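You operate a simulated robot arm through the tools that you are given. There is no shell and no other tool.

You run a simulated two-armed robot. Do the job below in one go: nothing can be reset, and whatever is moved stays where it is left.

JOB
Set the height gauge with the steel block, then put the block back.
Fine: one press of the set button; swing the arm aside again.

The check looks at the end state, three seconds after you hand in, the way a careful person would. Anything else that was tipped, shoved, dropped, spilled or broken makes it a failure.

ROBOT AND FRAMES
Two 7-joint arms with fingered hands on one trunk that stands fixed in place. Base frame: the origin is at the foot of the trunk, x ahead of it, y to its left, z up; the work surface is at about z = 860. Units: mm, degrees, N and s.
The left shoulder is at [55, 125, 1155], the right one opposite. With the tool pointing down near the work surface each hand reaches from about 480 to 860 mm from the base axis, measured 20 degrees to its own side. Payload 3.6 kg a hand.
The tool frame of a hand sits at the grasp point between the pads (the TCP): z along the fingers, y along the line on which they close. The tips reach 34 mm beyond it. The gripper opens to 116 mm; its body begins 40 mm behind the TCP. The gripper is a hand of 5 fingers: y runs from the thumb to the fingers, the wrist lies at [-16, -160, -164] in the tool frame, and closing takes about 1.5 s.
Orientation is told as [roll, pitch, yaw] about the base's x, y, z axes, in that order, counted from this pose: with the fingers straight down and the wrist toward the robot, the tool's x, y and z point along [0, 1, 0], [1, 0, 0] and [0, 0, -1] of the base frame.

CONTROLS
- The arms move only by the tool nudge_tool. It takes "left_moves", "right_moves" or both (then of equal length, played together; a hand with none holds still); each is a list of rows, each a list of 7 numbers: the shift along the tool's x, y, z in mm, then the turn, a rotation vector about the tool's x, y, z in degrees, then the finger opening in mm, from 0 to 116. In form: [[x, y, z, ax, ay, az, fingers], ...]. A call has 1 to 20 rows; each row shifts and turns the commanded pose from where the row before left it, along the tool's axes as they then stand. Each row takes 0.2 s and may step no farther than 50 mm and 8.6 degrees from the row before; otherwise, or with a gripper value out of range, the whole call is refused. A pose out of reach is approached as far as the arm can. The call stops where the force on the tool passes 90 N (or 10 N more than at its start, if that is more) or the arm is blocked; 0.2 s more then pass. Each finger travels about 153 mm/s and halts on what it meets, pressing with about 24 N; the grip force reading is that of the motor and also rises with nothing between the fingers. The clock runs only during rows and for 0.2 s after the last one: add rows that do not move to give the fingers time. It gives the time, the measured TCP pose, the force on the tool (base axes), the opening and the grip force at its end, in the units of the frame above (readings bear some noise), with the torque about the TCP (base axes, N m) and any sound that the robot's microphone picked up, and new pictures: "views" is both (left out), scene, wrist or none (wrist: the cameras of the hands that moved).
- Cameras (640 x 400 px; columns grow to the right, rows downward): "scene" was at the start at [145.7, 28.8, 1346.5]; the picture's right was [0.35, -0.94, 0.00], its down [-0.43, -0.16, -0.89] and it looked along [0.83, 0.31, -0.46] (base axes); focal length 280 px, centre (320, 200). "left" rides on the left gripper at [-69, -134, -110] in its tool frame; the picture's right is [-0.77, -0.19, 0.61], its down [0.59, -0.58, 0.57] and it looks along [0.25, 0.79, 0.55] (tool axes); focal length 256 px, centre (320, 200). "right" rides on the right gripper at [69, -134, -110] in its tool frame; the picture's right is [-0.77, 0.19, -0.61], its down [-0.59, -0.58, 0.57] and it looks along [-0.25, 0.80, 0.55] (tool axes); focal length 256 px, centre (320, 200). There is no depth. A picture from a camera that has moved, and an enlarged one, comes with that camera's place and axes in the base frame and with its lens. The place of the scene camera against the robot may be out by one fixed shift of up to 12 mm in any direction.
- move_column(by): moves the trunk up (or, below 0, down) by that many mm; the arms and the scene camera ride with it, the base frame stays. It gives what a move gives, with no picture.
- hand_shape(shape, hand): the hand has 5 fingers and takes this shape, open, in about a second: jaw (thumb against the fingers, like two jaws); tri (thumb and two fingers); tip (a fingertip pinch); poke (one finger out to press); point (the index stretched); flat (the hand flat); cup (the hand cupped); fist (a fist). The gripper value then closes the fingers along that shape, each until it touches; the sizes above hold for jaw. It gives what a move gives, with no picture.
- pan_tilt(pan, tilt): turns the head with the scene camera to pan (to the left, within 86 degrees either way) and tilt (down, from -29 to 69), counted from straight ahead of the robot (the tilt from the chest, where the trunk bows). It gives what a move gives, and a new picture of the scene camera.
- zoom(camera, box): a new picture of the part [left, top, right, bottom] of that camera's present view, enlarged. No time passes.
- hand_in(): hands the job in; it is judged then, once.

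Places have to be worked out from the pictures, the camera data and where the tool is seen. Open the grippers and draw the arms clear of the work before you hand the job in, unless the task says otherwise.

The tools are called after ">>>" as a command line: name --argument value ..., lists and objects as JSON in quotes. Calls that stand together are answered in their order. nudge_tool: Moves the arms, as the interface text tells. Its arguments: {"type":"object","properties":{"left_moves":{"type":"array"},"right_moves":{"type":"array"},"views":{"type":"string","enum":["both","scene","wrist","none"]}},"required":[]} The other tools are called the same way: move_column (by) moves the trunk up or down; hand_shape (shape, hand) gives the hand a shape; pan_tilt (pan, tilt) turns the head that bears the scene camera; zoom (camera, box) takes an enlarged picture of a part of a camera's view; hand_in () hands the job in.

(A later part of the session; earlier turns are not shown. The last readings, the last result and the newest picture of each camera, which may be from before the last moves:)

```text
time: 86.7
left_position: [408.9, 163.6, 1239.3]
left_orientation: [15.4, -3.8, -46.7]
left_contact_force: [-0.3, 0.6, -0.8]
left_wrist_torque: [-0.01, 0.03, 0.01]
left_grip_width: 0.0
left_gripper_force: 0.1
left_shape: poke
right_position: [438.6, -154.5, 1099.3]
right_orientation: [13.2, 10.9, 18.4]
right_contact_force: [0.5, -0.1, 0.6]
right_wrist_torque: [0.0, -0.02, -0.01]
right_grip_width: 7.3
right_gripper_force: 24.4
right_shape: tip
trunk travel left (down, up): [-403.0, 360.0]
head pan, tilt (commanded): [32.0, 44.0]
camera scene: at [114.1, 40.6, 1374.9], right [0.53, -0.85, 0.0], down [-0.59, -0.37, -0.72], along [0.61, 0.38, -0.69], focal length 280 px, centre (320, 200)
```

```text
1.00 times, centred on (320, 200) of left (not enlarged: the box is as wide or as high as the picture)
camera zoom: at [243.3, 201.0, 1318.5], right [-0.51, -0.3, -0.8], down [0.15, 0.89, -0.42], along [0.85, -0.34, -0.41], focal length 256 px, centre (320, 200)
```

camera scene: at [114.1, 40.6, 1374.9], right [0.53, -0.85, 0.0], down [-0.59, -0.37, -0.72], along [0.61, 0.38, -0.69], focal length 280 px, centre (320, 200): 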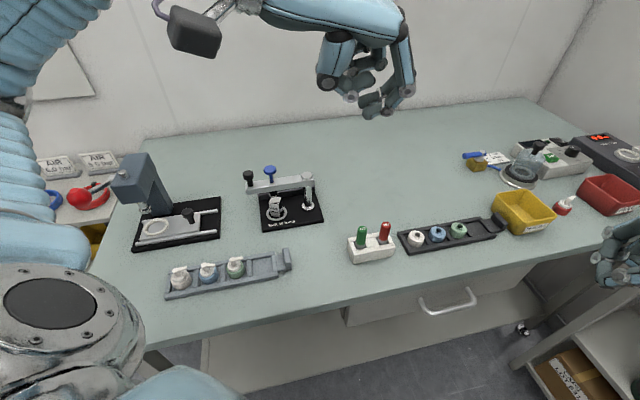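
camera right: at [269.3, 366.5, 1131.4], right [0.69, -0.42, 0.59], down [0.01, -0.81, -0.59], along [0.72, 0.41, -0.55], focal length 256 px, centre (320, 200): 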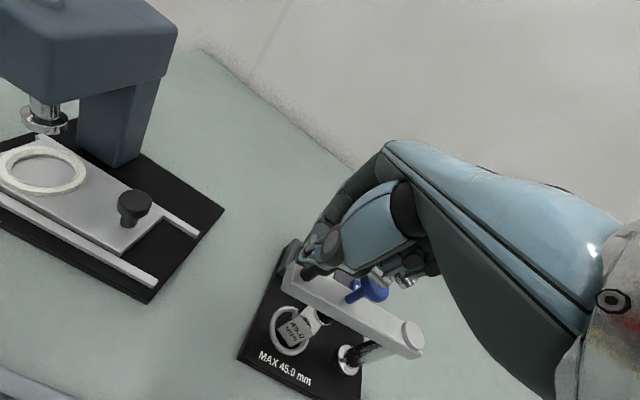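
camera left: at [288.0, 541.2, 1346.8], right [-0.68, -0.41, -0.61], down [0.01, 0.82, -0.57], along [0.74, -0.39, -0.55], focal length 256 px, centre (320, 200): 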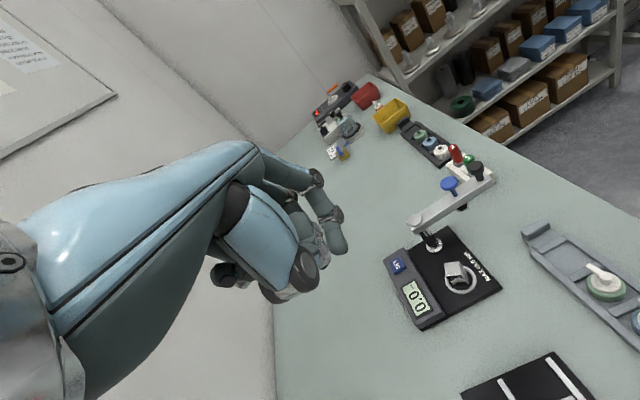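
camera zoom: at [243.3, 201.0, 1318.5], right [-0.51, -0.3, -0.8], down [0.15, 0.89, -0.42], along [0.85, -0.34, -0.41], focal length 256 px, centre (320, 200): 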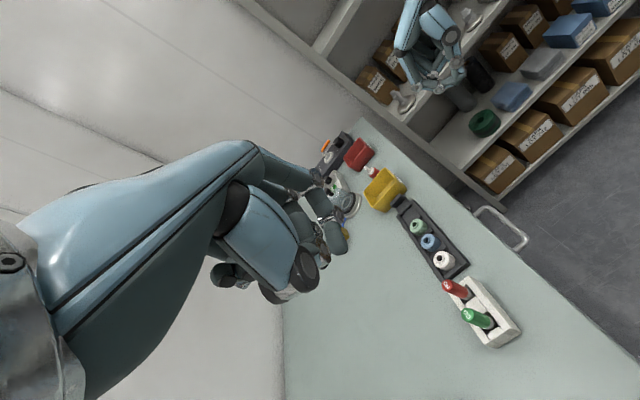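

Everything else looks undisturbed: the block stands in the ring with the foot right above it, the arm parallel to the console. I now re-level both hands slowly (undo the picked-up tilt) and raise the right hand a bit.

>>> nudge_tool --left_moves '[[0, 0, 0, 0.9, -3.8, 0, 0], [0, 0, 0, 0.9, -3.8, 0, 0], [0, 0, 0, 0.9, -3.8, 0, 0], [0, 0, 0, 0.9, -3.8, 0, 0], [0, 0, 0, 0, 0, 0, 0]]' --right_moves '[[0, 0, -10, -2.7, -3.3, 2, 14], [0, 0, -10, -2.7, -3.3, 2, 14], [0, 0, -10, -2.7, -3.3, 2, 14], [0, 0, -10, -2.7, -3.3, 2, 14], [0, 0, 0, 0, 0, 0, 14]]' --views "none"

>>> pan_tilt --pan 32 --tilt 44

```text
time: 87.9
left_position: [407.6, 164.3, 1240.1]
left_orientation: [0.2, -0.2, -46.3]
left_contact_force: [0.1, 0.1, -0.3]
left_wrist_torque: [0.01, 0.0, 0.02]
left_grip_width: 0.0
left_gripper_force: 0.0
left_shape: poke
right_position: [444.3, -158.6, 1137.7]
right_orientation: [-1.0, 1.0, 9.4]
right_contact_force: [0.6, 0.0, -0.4]
right_wrist_torque: [-0.01, 0.02, 0.01]
right_grip_width: 7.2
right_gripper_force: 24.0
right_shape: tip
trunk travel left (down, up): [-403.0, 360.0]
head pan, tilt (commanded): [32.0, 44.0]
```

```text
time: 88.5
left_position: [407.9, 163.8, 1239.8]
left_orientation: [0.1, -0.3, -46.2]
left_contact_force: [0.2, 0.3, 0.0]
left_wrist_torque: [-0.03, -0.06, -0.04]
left_grip_width: 0.1
left_gripper_force: 0.0
left_shape: poke
right_position: [445.0, -158.4, 1136.4]
right_orientation: [-0.9, 1.0, 9.4]
right_contact_force: [0.6, -0.2, -0.2]
right_wrist_torque: [0.01, 0.0, -0.02]
right_grip_width: 7.1
right_gripper_force: 24.1
right_shape: tip
trunk travel left (down, up): [-403.0, 360.0]
head pan, tilt (commanded): [32.0, 44.0]
camera scene: at [114.2, 40.2, 1374.9], right [0.53, -0.85, 0.0], down [-0.59, -0.37, -0.72], along [0.61, 0.38, -0.69], focal length 280 px, centre (320, 200)
```

scene: 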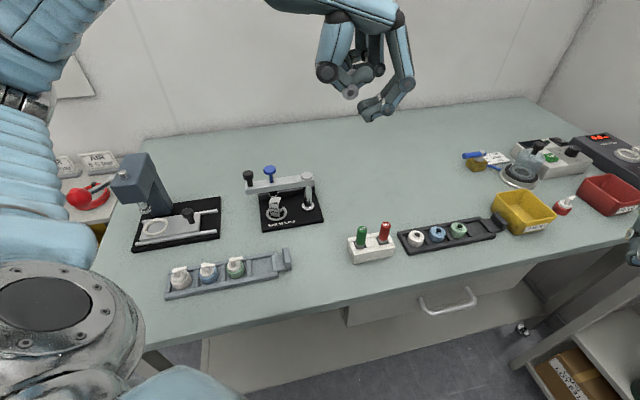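

Stable and level. I lower the column another 50 mm (back to about its starting height) for stability.

>>> move_column --by -50

>>> pan_tilt --pan 36 --tilt 42

```text
time: 89.4
left_position: [407.5, 165.0, 1191.9]
left_orientation: [0.3, -0.4, -46.2]
left_contact_force: [-0.7, 0.6, 0.1]
left_wrist_torque: [-0.01, -0.01, 0.02]
left_grip_width: 0.0
left_gripper_force: 0.1
left_shape: poke
right_position: [445.1, -159.9, 1088.2]
right_orientation: [-1.0, 1.1, 9.4]
right_contact_force: [0.3, -0.4, 0.9]
right_wrist_torque: [0.01, -0.01, -0.03]
right_grip_width: 7.5
right_gripper_force: 23.9
right_shape: tip
trunk travel left (down, up): [-353.0, 410.0]
head pan, tilt (commanded): [32.0, 44.0]
```

```text
time: 90.0
left_position: [410.1, 164.2, 1190.2]
left_orientation: [0.2, -0.2, -46.2]
left_contact_force: [0.8, -1.0, 0.5]
left_wrist_torque: [-0.02, 0.04, -0.03]
left_grip_width: 0.0
left_gripper_force: 0.0
left_shape: poke
right_position: [445.0, -159.1, 1088.2]
right_orientation: [-1.1, 1.1, 9.4]
right_contact_force: [1.2, -0.4, 0.0]
right_wrist_torque: [0.0, -0.05, -0.01]
right_grip_width: 7.0
right_gripper_force: 23.6
right_shape: tip
trunk travel left (down, up): [-353.0, 410.0]
head pan, tilt (commanded): [36.0, 42.0]
camera scene: at [126.8, 45.9, 1327.2], right [0.59, -0.81, 0.0], down [-0.54, -0.39, -0.74], along [0.6, 0.44, -0.67], focal length 280 px, centre (320, 200)
```

scene: 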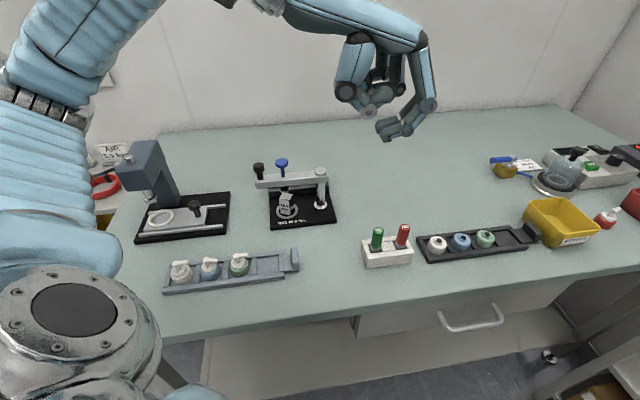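

I now bring the left poke finger over the blue plunger knob (about (454, 384)), staying well above it at z≈1110.

>>> nudge_tool --left_moves '[[23, -15.9, 8, 0, 0, 0, 0], [23, -15.9, 8, 0, 0, 0, 0], [23, -15.9, 8, 0, 0, 0, 0], [23, -15.9, 8, 0, 0, 0, 0], [23, -15.9, 8, 0, 0, 0, 0], [23, -15.9, 8, 0, 0, 0, 0], [23, -15.9, 8, 0, 0, 0, 0], [23, -15.9, 8, 0, 0, 0, 0], [0, 0, 0, 0, 0, 0, 0], [0, 0, 0, 0, 0, 0, 0]]' --views "both"

>>> zoom --camera "left" --box '[240, 160, 500, 340]'

>>> zoom --camera "scene" --box '[220, 110, 360, 240]'

```text
time: 92.2
left_position: [455.1, 383.5, 1128.6]
left_orientation: [0.3, -0.2, -46.2]
left_contact_force: [0.4, -0.7, -0.1]
left_wrist_torque: [0.01, 0.01, 0.0]
left_grip_width: 0.0
left_gripper_force: 0.0
left_shape: poke
right_position: [446.3, -160.4, 1087.4]
right_orientation: [-1.0, 1.2, 9.4]
right_contact_force: [-0.6, -0.6, -0.3]
right_wrist_torque: [0.01, -0.02, 0.01]
right_grip_width: 7.2
right_gripper_force: 23.8
right_shape: tip
trunk travel left (down, up): [-353.0, 410.0]
head pan, tilt (commanded): [36.0, 42.0]
camera scene: at [126.7, 46.1, 1327.2], right [0.59, -0.81, 0.0], down [-0.54, -0.39, -0.74], along [0.6, 0.44, -0.67], focal length 280 px, centre (320, 200)
camera left: at [312.7, 432.8, 1237.2], right [-0.68, -0.4, -0.61], down [0.03, 0.82, -0.56], along [0.73, -0.4, -0.55], focal length 256 px, centre (320, 200)
```

scene: 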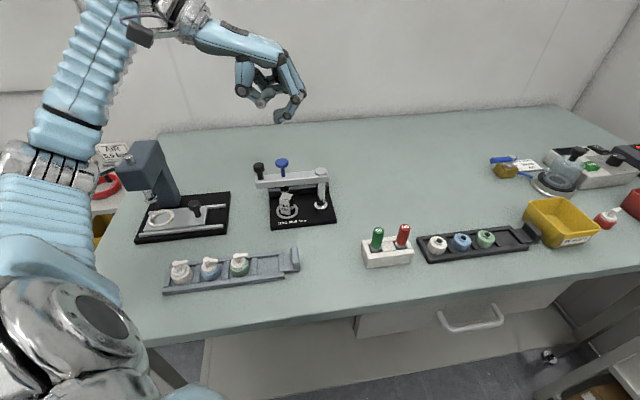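
left: 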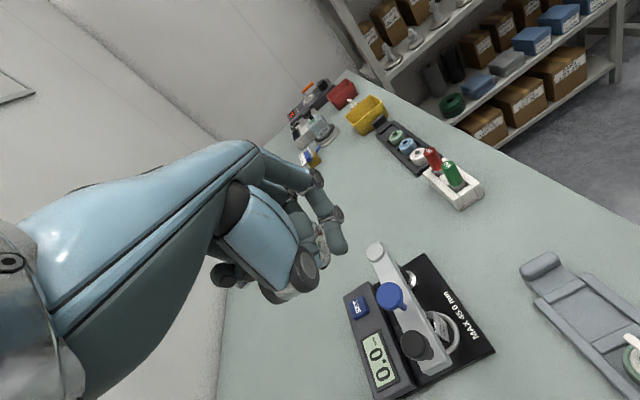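

```text
2.22 times, centred on (370, 250) of left
camera zoom: at [312.7, 432.8, 1237.2], right [-0.68, -0.4, -0.61], down [0.03, 0.82, -0.56], along [0.73, -0.4, -0.55], focal length 569 px, centre (209, 89)
```

zoom: 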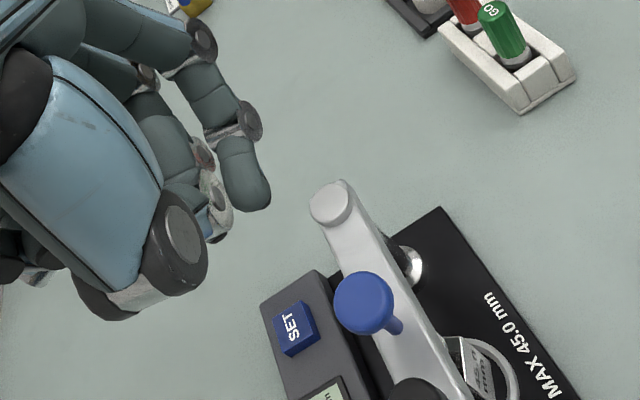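

```text
3.08 times, centred on (290, 175) of scene
camera zoom: at [126.7, 46.1, 1327.2], right [0.59, -0.81, 0.0], down [-0.54, -0.39, -0.74], along [0.6, 0.44, -0.67], focal length 862 px, centre (412, 277)
```

zoom: 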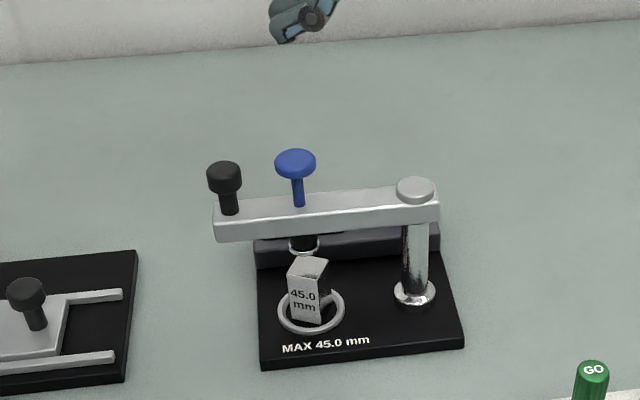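

The blue knob is at (450.5, 384) and the arm stands at ≈136–138°, right over the ring. I shift the finger over the knob and descend to ~15 mm above it.

>>> nudge_tool --left_moves '[[1, -5.5, 0, 0, 0, 0, 0], [0, 0, 20, 0, 0, 0, 0], [0, 0, 20, 0, 0, 0, 0], [0, 0, 20, 0, 0, 0, 0], [0, 0, 10, 0, 0, 0, 0], [0, 0, 0, 0, 0, 0, 0], [0, 0, 0, 0, 0, 0, 0]]' --views "both"

>>> zoom --camera "left" --box '[260, 180, 420, 310]'

>>> zoom --camera "scene" --box '[230, 120, 350, 230]'

```text
time: 93.8
left_position: [452.7, 387.2, 1057.3]
left_orientation: [0.3, -0.3, -46.3]
left_contact_force: [-0.7, 0.1, 0.2]
left_wrist_torque: [-0.01, 0.03, -0.01]
left_grip_width: 0.0
left_gripper_force: 0.1
left_shape: poke
right_position: [445.8, -159.4, 1087.6]
right_orientation: [-1.0, 1.2, 9.4]
right_contact_force: [0.4, 0.3, -1.0]
right_wrist_torque: [0.0, 0.0, -0.01]
right_grip_width: 7.2
right_gripper_force: 23.6
right_shape: tip
trunk travel left (down, up): [-353.0, 410.0]
head pan, tilt (commanded): [36.0, 42.0]
camera scene: at [126.7, 46.0, 1327.2], right [0.59, -0.81, 0.0], down [-0.54, -0.39, -0.74], along [0.6, 0.44, -0.67], focal length 280 px, centre (320, 200)
camera left: at [310.2, 436.7, 1166.5], right [-0.68, -0.4, -0.61], down [0.03, 0.82, -0.57], along [0.73, -0.4, -0.55], focal length 256 px, centre (320, 200)
```

scene: 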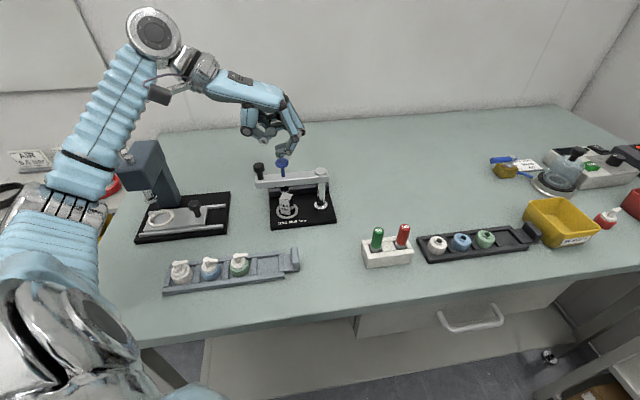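
left: 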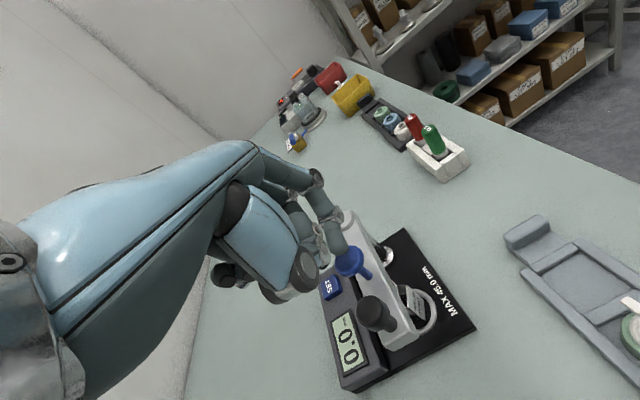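

```text
3.08 times, centred on (340, 245) of left
camera zoom: at [310.2, 436.7, 1166.5], right [-0.68, -0.4, -0.61], down [0.03, 0.82, -0.57], along [0.73, -0.4, -0.55], focal length 788 px, centre (258, 62)
```

zoom: 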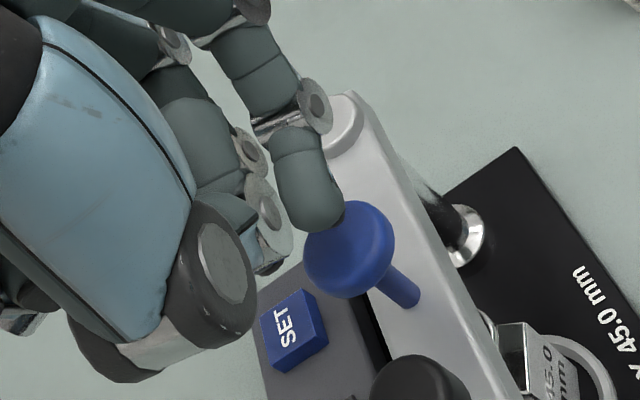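

```text
3.64 times, centred on (290, 175) of scene
camera zoom: at [126.7, 46.0, 1327.2], right [0.59, -0.81, 0.0], down [-0.54, -0.39, -0.74], along [0.6, 0.44, -0.67], focal length 1019 px, centre (429, 291)
```

zoom: 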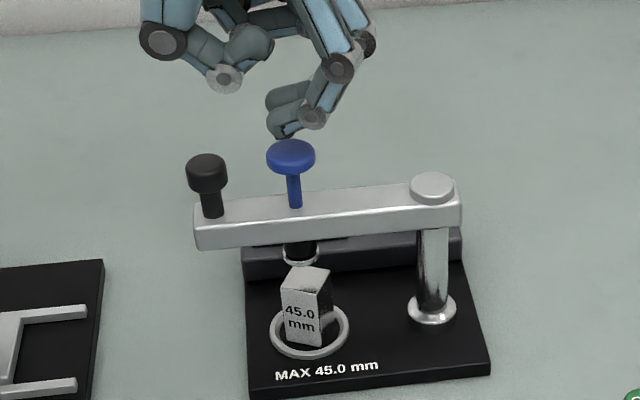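

The fingertip is aligned directly above the blue knob (~14 mm). I descend in small steps watching the force.

>>> nudge_tool --left_moves '[[0, 0, 5, 0, 0, 0, 0], [0, 0, 5, 0, 0, 0, 0], [0, 0, 3, 0, 0, 0, 0], [0, 0, 0, 0, 0, 0, 0]]' --views "none"

>>> nudge_tool --left_moves '[[0, 0, 2, 0, 0, 0, 0], [0, 0, 2, 0, 0, 0, 0], [0, 0, 0, 0, 0, 0, 0]]' --views "scene"

>>> zoom --camera "scene" --box '[230, 120, 350, 230]'

```text
time: 94.8
left_position: [451.2, 387.6, 1043.7]
left_orientation: [0.3, -0.2, -46.3]
left_contact_force: [0.0, -0.5, 1.3]
left_wrist_torque: [-0.02, 0.0, 0.0]
left_grip_width: 0.0
left_gripper_force: 0.1
left_shape: poke
right_position: [445.8, -159.5, 1086.4]
right_orientation: [-1.0, 1.2, 9.4]
right_contact_force: [0.7, 0.0, 0.7]
right_wrist_torque: [0.03, 0.02, 0.0]
right_grip_width: 7.0
right_gripper_force: 23.9
right_shape: tip
trunk travel left (down, up): [-353.0, 410.0]
head pan, tilt (commanded): [36.0, 42.0]
```

```text
time: 95.6
left_position: [452.2, 387.2, 1038.9]
left_orientation: [0.3, -0.2, -46.2]
left_contact_force: [-0.2, 1.2, 0.7]
left_wrist_torque: [0.01, 0.01, 0.0]
left_grip_width: 0.3
left_gripper_force: 0.1
left_shape: poke
right_position: [446.3, -160.6, 1088.9]
right_orientation: [-1.0, 1.2, 9.4]
right_contact_force: [-0.4, -0.2, 0.2]
right_wrist_torque: [0.02, -0.01, 0.0]
right_grip_width: 7.2
right_gripper_force: 24.0
right_shape: tip
trunk travel left (down, up): [-353.0, 410.0]
head pan, tilt (commanded): [36.0, 42.0]
camera scene: at [126.5, 45.6, 1327.2], right [0.59, -0.81, 0.0], down [-0.54, -0.39, -0.74], along [0.6, 0.44, -0.67], focal length 280 px, centre (320, 200)
```

scene: 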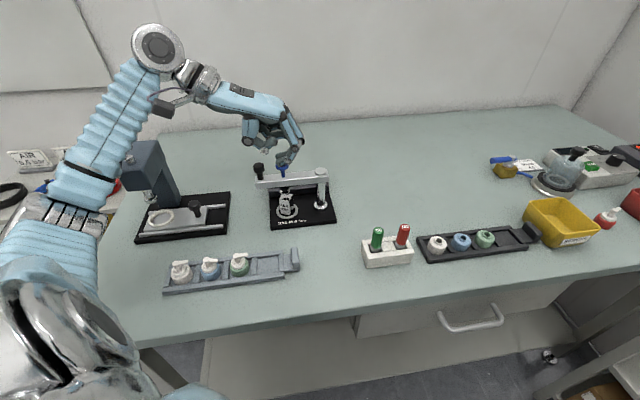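

```text
3.64 times, centred on (290, 175) of scene
camera zoom: at [126.5, 45.6, 1327.2], right [0.59, -0.81, 0.0], down [-0.54, -0.39, -0.74], along [0.6, 0.44, -0.67], focal length 1019 px, centre (429, 291)
```

zoom: 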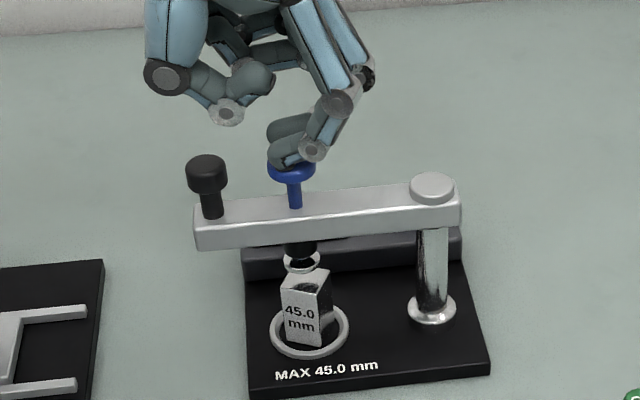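

The plunger is moving down lightly (≈1 N) and the foot approaches the block. I continue in small steps until it touches.

>>> nudge_tool --left_moves '[[0, 0, 2, 0, 0, 0, 0], [0, 0, 2, 0, 0, 0, 0], [0, 0, 0, 0, 0, 0, 0]]' --views "none"

>>> zoom --camera "scene" --box '[240, 140, 340, 230]'

>>> zoom --camera "left" --box '[300, 260, 440, 400]'

```text
time: 96.4
left_position: [451.8, 387.7, 1035.4]
left_orientation: [0.3, -0.2, -46.1]
left_contact_force: [-0.3, -0.2, 0.3]
left_wrist_torque: [0.01, 0.03, -0.01]
left_grip_width: 0.0
left_gripper_force: 0.0
left_shape: poke
right_position: [446.7, -160.5, 1087.2]
right_orientation: [-1.0, 1.1, 9.4]
right_contact_force: [0.0, 0.1, 0.2]
right_wrist_torque: [0.01, -0.01, 0.05]
right_grip_width: 7.5
right_gripper_force: 23.7
right_shape: tip
trunk travel left (down, up): [-353.0, 410.0]
head pan, tilt (commanded): [36.0, 42.0]
```

```text
4.44 times, centred on (290, 185) of scene
camera zoom: at [126.6, 45.1, 1327.2], right [0.59, -0.81, 0.0], down [-0.54, -0.39, -0.74], along [0.6, 0.44, -0.67], focal length 1245 px, centre (453, 267)
```

zoom: 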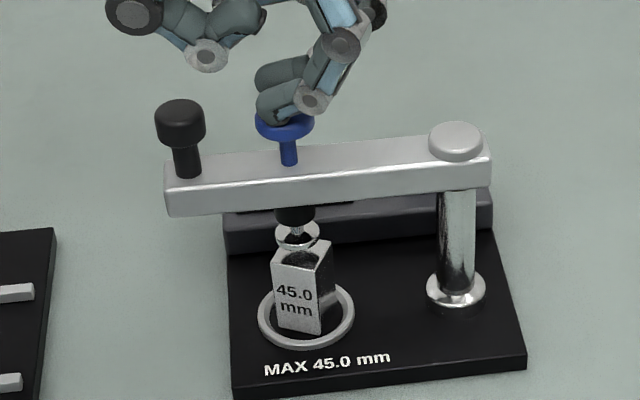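

```text
2.86 times, centred on (370, 330) of left
camera zoom: at [308.2, 436.1, 1144.6], right [-0.68, -0.4, -0.62], down [0.03, 0.82, -0.56], along [0.73, -0.4, -0.55], focal length 731 px, centre (177, -171)
```

zoom: 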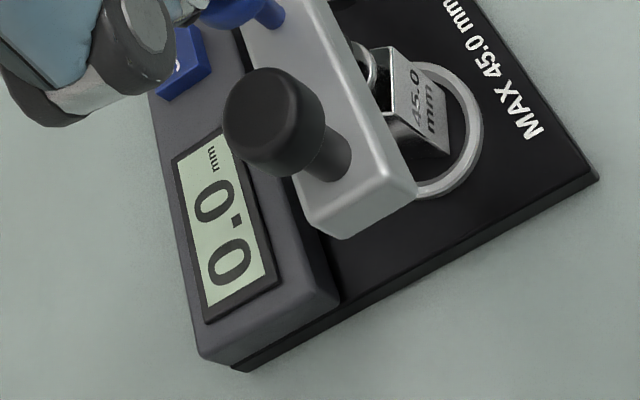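

>>> nudge_tool --left_moves '[[0, 0, 2, 0, 0, 0, 0], [0, 0, 2, 0, 0, 0, 0], [0, 0, 0, 0, 0, 0, 0]]' --views "none"

>>> zoom --camera "scene" --box '[240, 140, 340, 230]'

>>> zoom --camera "left" --box '[300, 260, 440, 400]'

```text
time: 97.2
left_position: [451.8, 387.2, 1029.9]
left_orientation: [0.4, -0.2, -46.2]
left_contact_force: [-0.1, -1.4, 2.0]
left_wrist_torque: [-0.05, 0.02, -0.05]
left_grip_width: 0.1
left_gripper_force: 0.1
left_shape: poke
right_position: [446.9, -161.0, 1088.1]
right_orientation: [-0.8, 1.2, 9.4]
right_contact_force: [-0.1, -0.6, 0.0]
right_wrist_torque: [-0.02, 0.02, 0.01]
right_grip_width: 7.4
right_gripper_force: 23.4
right_shape: tip
trunk travel left (down, up): [-353.0, 410.0]
head pan, tilt (commanded): [36.0, 42.0]
```

```text
4.44 times, centred on (290, 185) of scene
camera zoom: at [126.5, 44.5, 1327.3], right [0.59, -0.81, 0.0], down [-0.54, -0.39, -0.74], along [0.6, 0.44, -0.67], focal length 1245 px, centre (453, 267)
```

zoom: 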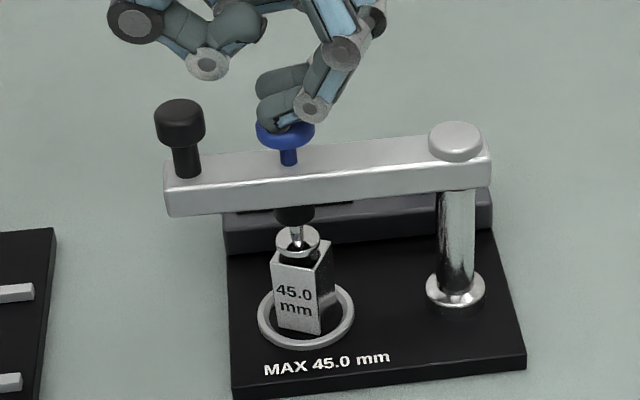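

```text
2.86 times, centred on (370, 330) of left
camera zoom: at [308.9, 436.7, 1139.9], right [-0.68, -0.4, -0.62], down [0.03, 0.83, -0.56], along [0.73, -0.4, -0.55], focal length 731 px, centre (177, -171)
```

zoom: 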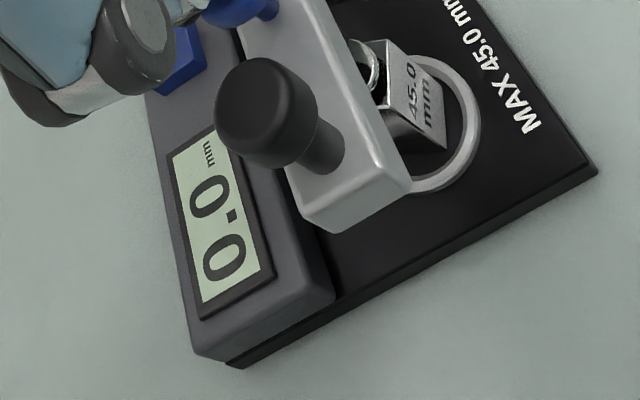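

The foot is nearly on the block. I proceed in 1 mm steps to feel the contact.

>>> nudge_tool --left_moves '[[0, 0, 1, 0, 0, 0, 0], [0, 0, 1, 0, 0, 0, 0], [0, 0, 0, 0, 0, 0, 0]]' --views "none"

>>> zoom --camera "scene" --box '[250, 150, 330, 220]'

```text
time: 98.0
left_position: [452.5, 387.7, 1027.8]
left_orientation: [0.3, -0.2, -46.2]
left_contact_force: [-0.6, 0.2, 1.9]
left_wrist_torque: [0.01, 0.01, 0.03]
left_grip_width: 0.4
left_gripper_force: 0.2
left_shape: poke
right_position: [447.5, -161.2, 1088.0]
right_orientation: [-1.0, 1.2, 9.4]
right_contact_force: [0.0, -0.2, -0.5]
right_wrist_torque: [-0.05, 0.01, 0.01]
right_grip_width: 7.3
right_gripper_force: 24.1
right_shape: tip
trunk travel left (down, up): [-353.0, 410.0]
head pan, tilt (commanded): [36.0, 42.0]
```

```text
5.71 times, centred on (290, 185) of scene
camera zoom: at [126.8, 44.5, 1327.2], right [0.59, -0.81, 0.0], down [-0.54, -0.39, -0.74], along [0.6, 0.44, -0.67], focal length 1601 px, centre (491, 286)
```

zoom: 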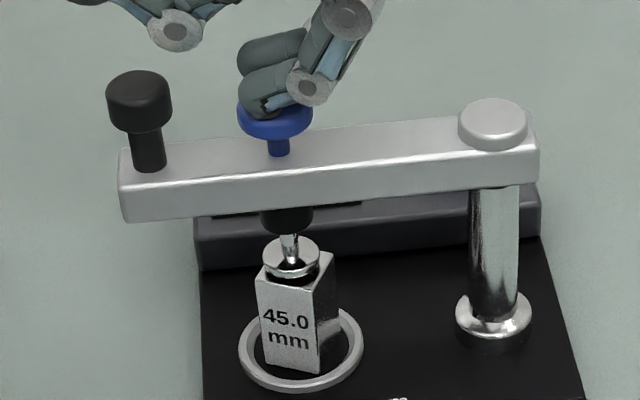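

>>> nudge_tool --left_moves '[[0, 0, 1, 0, 0, 0, 0], [0, 0, 1, 0, 0, 0, 0], [0, 0, 0, 0, 0, 0, 0]]' --views "none"

>>> zoom --camera "scene" --box '[250, 150, 330, 220]'

```text
time: 98.8
left_position: [452.3, 386.7, 1026.9]
left_orientation: [0.2, -0.2, -46.2]
left_contact_force: [-0.1, -0.6, 1.9]
left_wrist_torque: [0.02, 0.01, 0.01]
left_grip_width: 0.1
left_gripper_force: 0.0
left_shape: poke
right_position: [446.1, -161.0, 1087.5]
right_orientation: [-0.9, 1.1, 9.5]
right_contact_force: [-0.5, -0.1, 0.5]
right_wrist_torque: [0.0, 0.0, 0.03]
right_grip_width: 7.4
right_gripper_force: 23.9
right_shape: tip
trunk travel left (down, up): [-353.0, 410.0]
head pan, tilt (commanded): [36.0, 42.0]
```

```text
5.71 times, centred on (290, 185) of scene
camera zoom: at [126.9, 44.4, 1327.2], right [0.59, -0.81, 0.0], down [-0.54, -0.39, -0.74], along [0.6, 0.44, -0.67], focal length 1601 px, centre (491, 286)
```

zoom: 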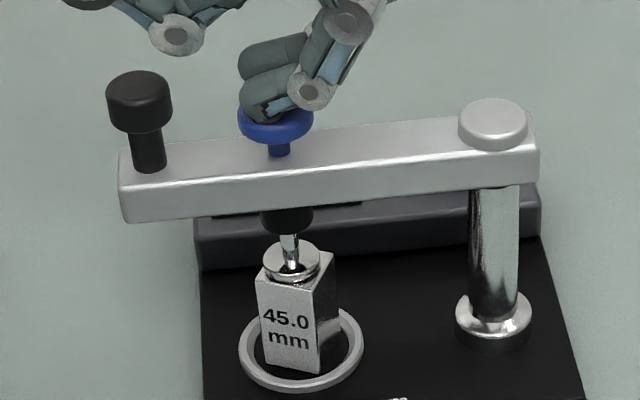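

>>> nudge_tool --left_moves '[[0, 0, 1, 0, 0, 0, 0], [0, 0, 0.5, 0, 0, 0, 0], [0, 0, 0, 0, 0, 0, 0]]' --views "none"

>>> zoom --camera "scene" --box '[250, 150, 330, 220]'

>>> zoom --camera "left" --box '[300, 240, 460, 400]'

```text
time: 99.6
left_position: [451.3, 386.8, 1026.3]
left_orientation: [0.3, -0.1, -46.2]
left_contact_force: [0.0, 0.5, 2.8]
left_wrist_torque: [-0.02, 0.02, 0.0]
left_grip_width: 0.0
left_gripper_force: 0.1
left_shape: poke
right_position: [447.1, -161.2, 1088.2]
right_orientation: [-0.9, 1.3, 9.5]
right_contact_force: [-0.2, -0.3, -0.3]
right_wrist_torque: [-0.05, -0.02, 0.01]
right_grip_width: 7.3
right_gripper_force: 23.8
right_shape: tip
trunk travel left (down, up): [-353.0, 410.0]
head pan, tilt (commanded): [36.0, 42.0]
```

```text
5.71 times, centred on (290, 185) of scene
camera zoom: at [127.1, 44.2, 1327.2], right [0.59, -0.81, 0.0], down [-0.54, -0.39, -0.74], along [0.6, 0.44, -0.67], focal length 1601 px, centre (491, 286)
```

zoom: 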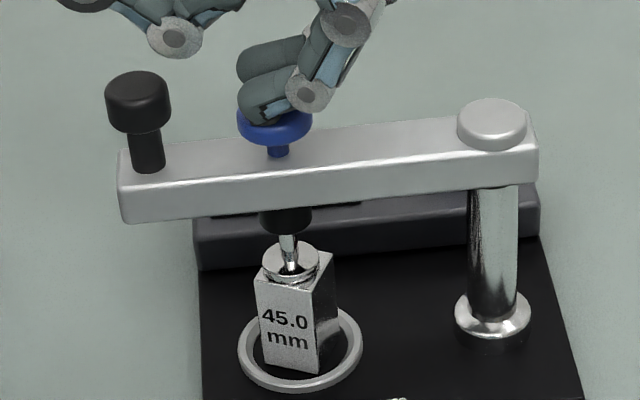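

```text
2.50 times, centred on (380, 320) of left
camera zoom: at [308.4, 436.2, 1135.6], right [-0.68, -0.4, -0.62], down [0.03, 0.83, -0.56], along [0.73, -0.4, -0.55], focal length 640 px, centre (170, -100)
```

zoom: 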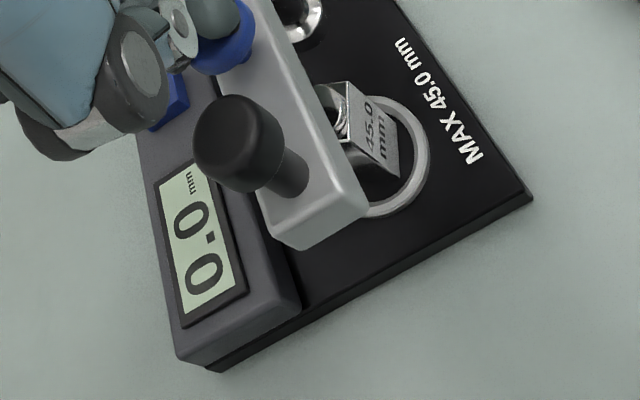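

The foot appears to rest on the block (force rising, no further travel). I push 1.5 mm more to seat it, then check force and display.

>>> nudge_tool --left_moves '[[0, 0, 1, 0, 0, 0, 0], [0, 0, 1, 0, 0, 0, 0], [0, 0, 0, 0, 0, 0, 0]]' --views "none"

>>> zoom --camera "scene" --box '[250, 150, 330, 220]'

```text
time: 100.4
left_position: [450.3, 386.3, 1023.0]
left_orientation: [0.4, 0.0, -46.2]
left_contact_force: [0.6, -0.6, 3.0]
left_wrist_torque: [-0.03, 0.01, 0.01]
left_grip_width: 0.1
left_gripper_force: 0.1
left_shape: poke
right_position: [447.0, -161.6, 1088.1]
right_orientation: [-0.9, 1.3, 9.4]
right_contact_force: [0.2, -0.1, -0.5]
right_wrist_torque: [0.01, -0.01, 0.03]
right_grip_width: 7.6
right_gripper_force: 24.6
right_shape: tip
trunk travel left (down, up): [-353.0, 410.0]
head pan, tilt (commanded): [36.0, 42.0]
heard: click
```

```text
5.71 times, centred on (290, 185) of scene
camera zoom: at [127.1, 44.1, 1327.2], right [0.59, -0.81, 0.0], down [-0.54, -0.39, -0.74], along [0.6, 0.44, -0.67], focal length 1601 px, centre (491, 286)
```

zoom: 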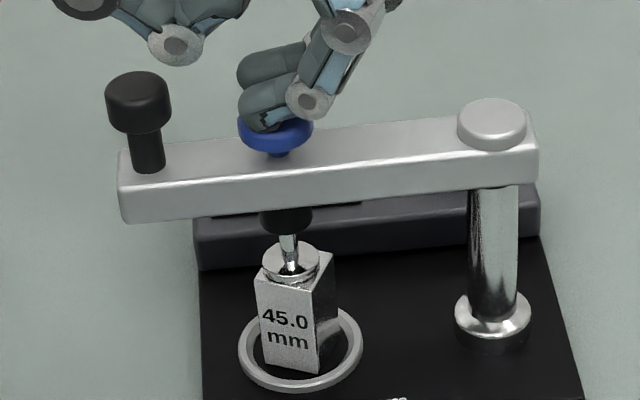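

A click: the knob went a bit further while the foot stayed on the block, probably a latch holding the plunger down. I lift the finger gently to see whether it stays.

>>> nudge_tool --left_moves '[[0, 0, -4, 0, 0, 0, 0], [0, 0, -6, 0, 0, 0, 0], [0, 0, -10, 0, 0, 0, 0], [0, 0, 0, 0, 0, 0, 0]]' --views "none"

>>> zoom --camera "scene" --box '[250, 150, 330, 220]'

>>> zoom --camera "left" --box '[280, 210, 460, 400]'

```text
time: 101.4
left_position: [450.6, 388.8, 1043.7]
left_orientation: [0.2, -0.3, -46.1]
left_contact_force: [-0.2, -0.1, 1.0]
left_wrist_torque: [0.03, 0.02, -0.03]
left_grip_width: 0.0
left_gripper_force: 0.0
left_shape: poke
right_position: [446.9, -158.2, 1087.6]
right_orientation: [-1.0, 1.2, 9.5]
right_contact_force: [0.5, -0.8, -0.3]
right_wrist_torque: [-0.01, 0.0, 0.03]
right_grip_width: 7.5
right_gripper_force: 24.4
right_shape: tip
trunk travel left (down, up): [-353.0, 410.0]
head pan, tilt (commanded): [36.0, 42.0]
```

```text
5.71 times, centred on (290, 185) of scene
camera zoom: at [126.4, 45.6, 1327.2], right [0.59, -0.81, 0.0], down [-0.54, -0.39, -0.74], along [0.6, 0.44, -0.67], focal length 1601 px, centre (491, 286)
```

zoom: 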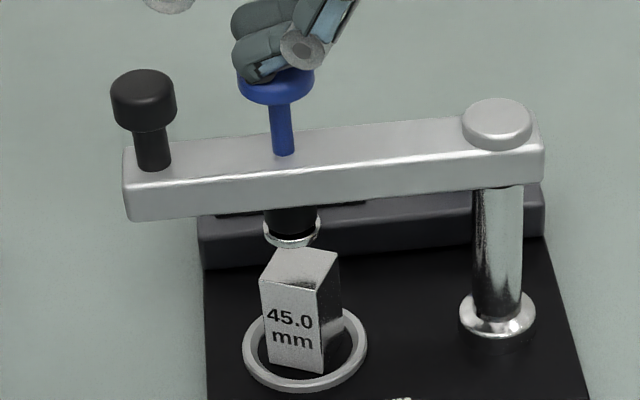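

```text
2.11 times, centred on (370, 305) of left
camera zoom: at [307.4, 437.9, 1152.8], right [-0.68, -0.4, -0.61], down [0.03, 0.82, -0.56], along [0.73, -0.4, -0.55], focal length 539 px, centre (215, -21)
```

zoom: 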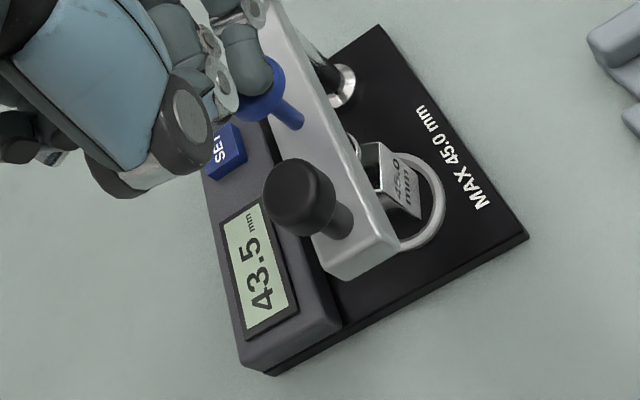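

The gauge has taken a reading: the display now shows 43.5 mm, and the plunger sprang back up. So now one press of SET should set it to 45.0. I raise the left finger, turn to yaw −60° and move above the SET button at about (561, 390).

>>> nudge_tool --left_moves '[[0, 0, -15, 0, 0, 0, 0], [0, 0, -15, 0, 0, 0, 0], [0, 0, 0, 0, 0, 7, 0], [0, 0, 0, 0, 0, 7, 0], [25, 13, 0, 0, 0, 0, 0], [25, 13, 0, 0, 0, 0, 0], [25, 13, 0, 0, 0, 0, 0], [25.4, 13.2, 0, 0, 0, 0, 0], [0, 0, 0, 0, 0, 0, 0], [0, 0, 0, 0, 0, 0, 0]]' --views "both"

>>> zoom --camera "left" --box '[240, 180, 480, 360]'

>>> zoom --camera "scene" --box '[230, 110, 370, 230]'

```text
time: 103.6
left_position: [566.4, 395.1, 1074.3]
left_orientation: [0.4, -0.1, -60.3]
left_contact_force: [0.3, 0.0, 0.2]
left_wrist_torque: [0.0, -0.01, -0.03]
left_grip_width: 0.0
left_gripper_force: 0.1
left_shape: poke
right_position: [446.0, -159.6, 1088.5]
right_orientation: [-0.9, 1.2, 9.4]
right_contact_force: [-0.5, 0.6, 0.0]
right_wrist_torque: [0.04, -0.02, -0.04]
right_grip_width: 7.2
right_gripper_force: 23.9
right_shape: tip
trunk travel left (down, up): [-353.0, 410.0]
head pan, tilt (commanded): [36.0, 42.0]
camera scene: at [126.8, 45.6, 1327.2], right [0.59, -0.81, 0.0], down [-0.54, -0.39, -0.74], along [0.6, 0.44, -0.67], focal length 280 px, centre (320, 200)
camera left: at [438.6, 476.8, 1182.8], right [-0.76, -0.22, -0.62], down [0.23, 0.79, -0.56], along [0.61, -0.57, -0.55], focal length 256 px, centre (320, 200)
```

scene: 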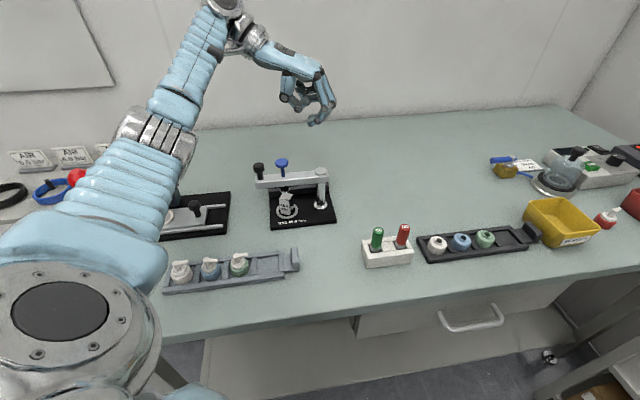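
left: 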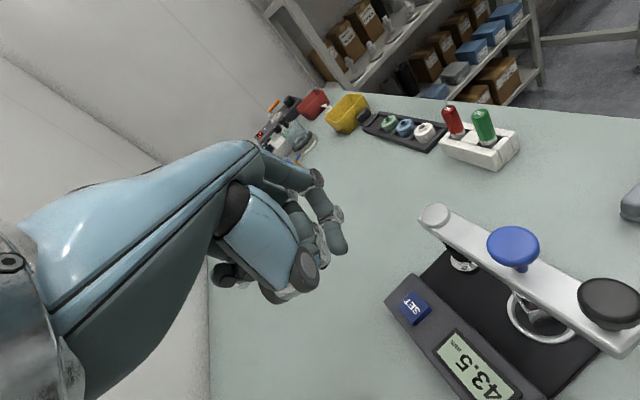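

```text
2.22 times, centred on (360, 270) of left
camera zoom: at [438.6, 476.8, 1182.8], right [-0.76, -0.22, -0.62], down [0.23, 0.79, -0.56], along [0.61, -0.57, -0.55], focal length 569 px, centre (231, 44)
```

zoom: 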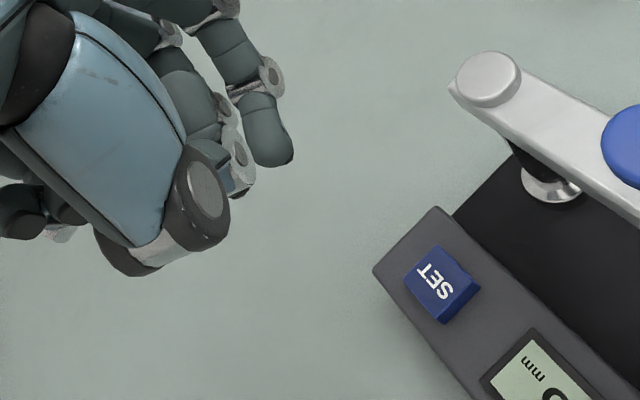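

```text
3.33 times, centred on (300, 170) of scene
camera zoom: at [126.8, 45.6, 1327.2], right [0.59, -0.81, 0.0], down [-0.54, -0.39, -0.74], along [0.6, 0.44, -0.67], focal length 934 px, centre (387, 300)
```

zoom: 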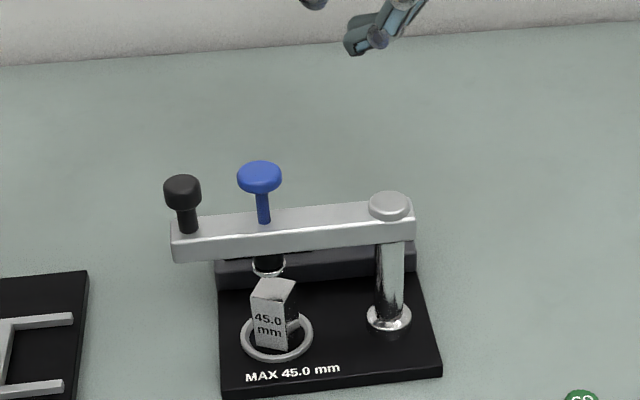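

SET measures at (560, 388). I shift slightly and descend until the fingertip is ~20 mm above it.

>>> nudge_tool --left_moves '[[-4.2, 1.4, 0, 0, 0, 0, 0], [0, 0, 25, 0, 0, 0, 0], [0, 0, 25, 0, 0, 0, 0], [0, 0, 25, 0, 0, 0, 0], [0, 0, 25, 0, 0, 0, 0], [0, 0, 15, 0, 0, 0, 0], [0, 0, 0, 0, 0, 0, 0], [0, 0, 0, 0, 0, 0, 0]]' --views "both"

>>> zoom --camera "left" --box '[260, 190, 440, 340]'

>>> zoom --camera "scene" --box '[240, 110, 380, 230]'

```text
time: 105.4
left_position: [559.9, 390.0, 961.8]
left_orientation: [0.3, -0.1, -60.3]
left_contact_force: [0.4, -0.4, 0.3]
left_wrist_torque: [-0.02, 0.02, 0.0]
left_grip_width: 0.0
left_gripper_force: 0.1
left_shape: poke
right_position: [447.2, -160.0, 1088.4]
right_orientation: [-1.0, 1.2, 9.4]
right_contact_force: [-0.6, -0.6, -0.7]
right_wrist_torque: [-0.02, 0.01, -0.01]
right_grip_width: 7.4
right_gripper_force: 24.0
right_shape: tip
trunk travel left (down, up): [-353.0, 410.0]
head pan, tilt (commanded): [36.0, 42.0]
camera scene: at [126.8, 45.7, 1327.2], right [0.59, -0.81, 0.0], down [-0.54, -0.39, -0.74], along [0.6, 0.44, -0.67], focal length 280 px, centre (320, 200)
camera left: at [433.1, 473.6, 1070.4], right [-0.76, -0.22, -0.62], down [0.23, 0.79, -0.56], along [0.61, -0.57, -0.55], focal length 256 px, centre (320, 200)
```

scene: 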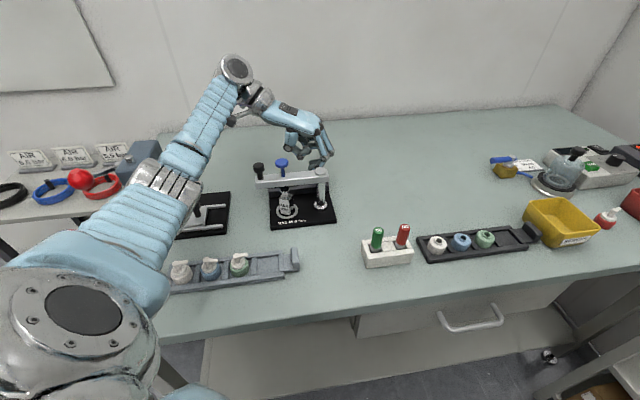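
left: 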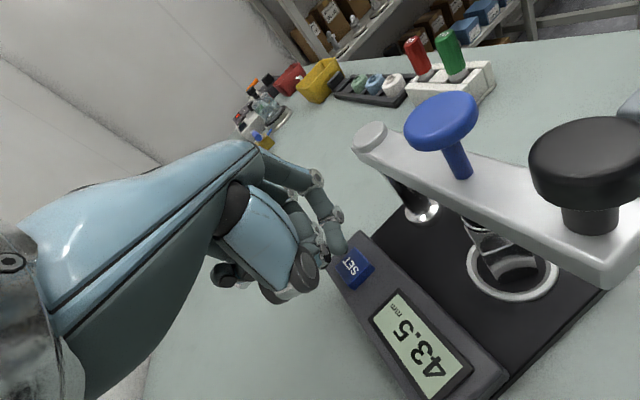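

```text
2.67 times, centred on (350, 265) of left
camera zoom: at [433.1, 473.6, 1070.4], right [-0.76, -0.22, -0.62], down [0.23, 0.79, -0.56], along [0.61, -0.57, -0.55], focal length 683 px, centre (240, 27)
```

zoom: 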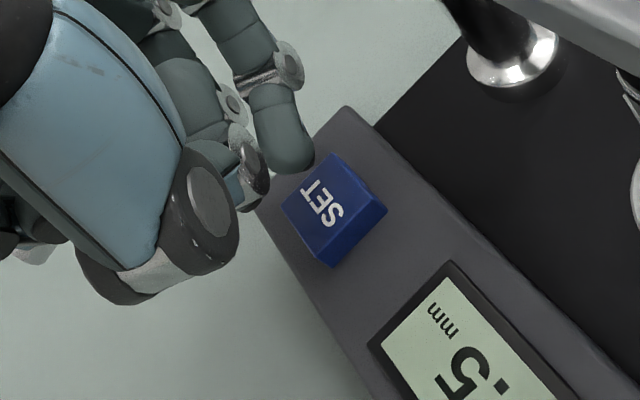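

```text
3.33 times, centred on (310, 170) of scene
camera zoom: at [126.8, 45.7, 1327.2], right [0.59, -0.81, 0.0], down [-0.54, -0.39, -0.74], along [0.6, 0.44, -0.67], focal length 934 px, centre (353, 300)
```

zoom: 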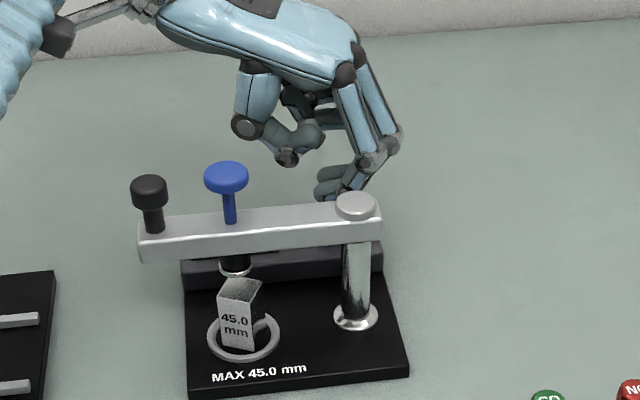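

The fingertip is ~6 mm short in x of the button centre. I correct and descend to ~10 mm above it.

>>> nudge_tool --left_moves '[[5.2, 3, 0, 0, 0, 0, 0], [0, 0, 8, 0, 0, 0, 0], [0, 0, 8, 0, 0, 0, 0], [0, 0, 0, 0, 0, 0, 0], [0, 0, 0, 0, 0, 0, 0]]' --views "wrist"

>>> zoom --camera "left" --box '[270, 200, 420, 320]'

```text
time: 106.6
left_position: [566.6, 389.1, 944.6]
left_orientation: [0.4, 0.0, -60.3]
left_contact_force: [-0.2, -0.5, 0.9]
left_wrist_torque: [0.01, -0.04, 0.0]
left_grip_width: 0.0
left_gripper_force: 0.1
left_shape: poke
right_position: [446.3, -159.1, 1086.7]
right_orientation: [-1.0, 1.2, 9.4]
right_contact_force: [-0.9, -0.2, 0.3]
right_wrist_torque: [-0.01, 0.01, 0.0]
right_grip_width: 7.7
right_gripper_force: 23.8
right_shape: tip
trunk travel left (down, up): [-353.0, 410.0]
head pan, tilt (commanded): [36.0, 42.0]
camera left: at [439.8, 471.7, 1052.9], right [-0.76, -0.22, -0.62], down [0.23, 0.79, -0.56], along [0.61, -0.57, -0.55], focal length 256 px, centre (320, 200)
```

left: 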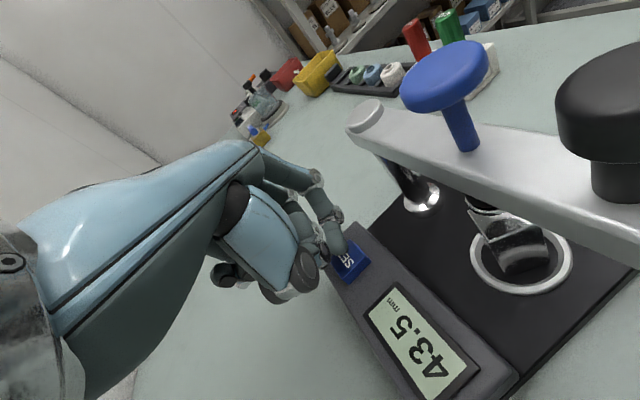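

```text
3.33 times, centred on (345, 260) of left
camera zoom: at [439.8, 471.7, 1052.9], right [-0.76, -0.22, -0.62], down [0.23, 0.79, -0.56], along [0.61, -0.57, -0.55], focal length 853 px, centre (237, 0)
```

zoom: 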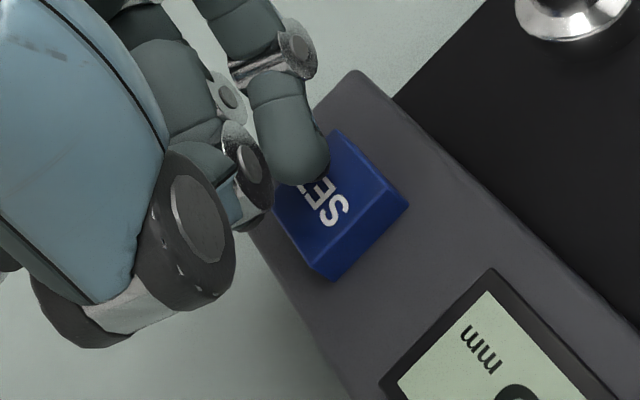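

The fingertip is aligned over SET (within ~1 mm), ~10 mm above. I press down steadily in one go with small steps, stopping as soon as a click is heard.

>>> nudge_tool --left_moves '[[0, 0, 4, 0, 0, 0, 0], [0, 0, 3, 0, 0, 0, 0], [0, 0, 0, 0, 0, 0, 0]]' --views "wrist"

>>> zoom --camera "left" --box '[270, 200, 420, 320]'

```text
time: 107.4
left_position: [567.3, 390.2, 937.2]
left_orientation: [0.3, 0.0, -60.2]
left_contact_force: [-0.3, 0.8, 1.3]
left_wrist_torque: [-0.04, 0.04, 0.05]
left_grip_width: 0.0
left_gripper_force: 0.0
left_shape: poke
right_position: [445.6, -160.4, 1088.3]
right_orientation: [-1.1, 1.2, 9.4]
right_contact_force: [-0.6, 0.0, -0.1]
right_wrist_torque: [0.0, 0.01, -0.06]
right_grip_width: 7.3
right_gripper_force: 24.2
right_shape: tip
trunk travel left (down, up): [-353.0, 410.0]
head pan, tilt (commanded): [36.0, 42.0]
camera left: at [440.0, 471.7, 1045.8], right [-0.76, -0.22, -0.62], down [0.23, 0.79, -0.56], along [0.61, -0.57, -0.55], focal length 256 px, centre (320, 200)
```

left: 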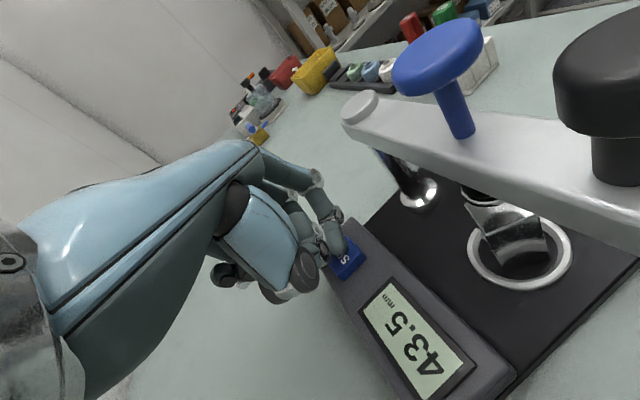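

```text
3.33 times, centred on (345, 260) of left
camera zoom: at [440.0, 471.7, 1045.8], right [-0.76, -0.22, -0.62], down [0.23, 0.79, -0.56], along [0.61, -0.57, -0.55], focal length 853 px, centre (237, 0)
```

zoom: 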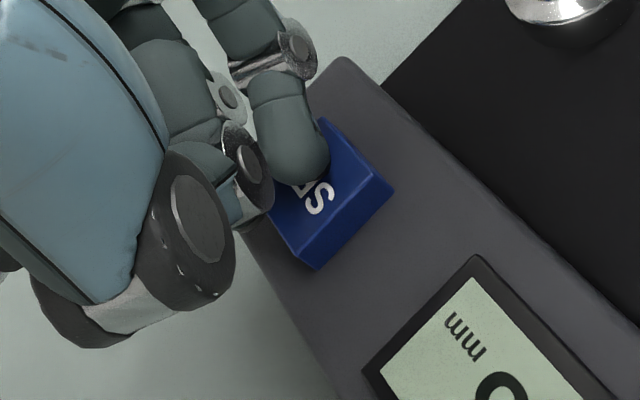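

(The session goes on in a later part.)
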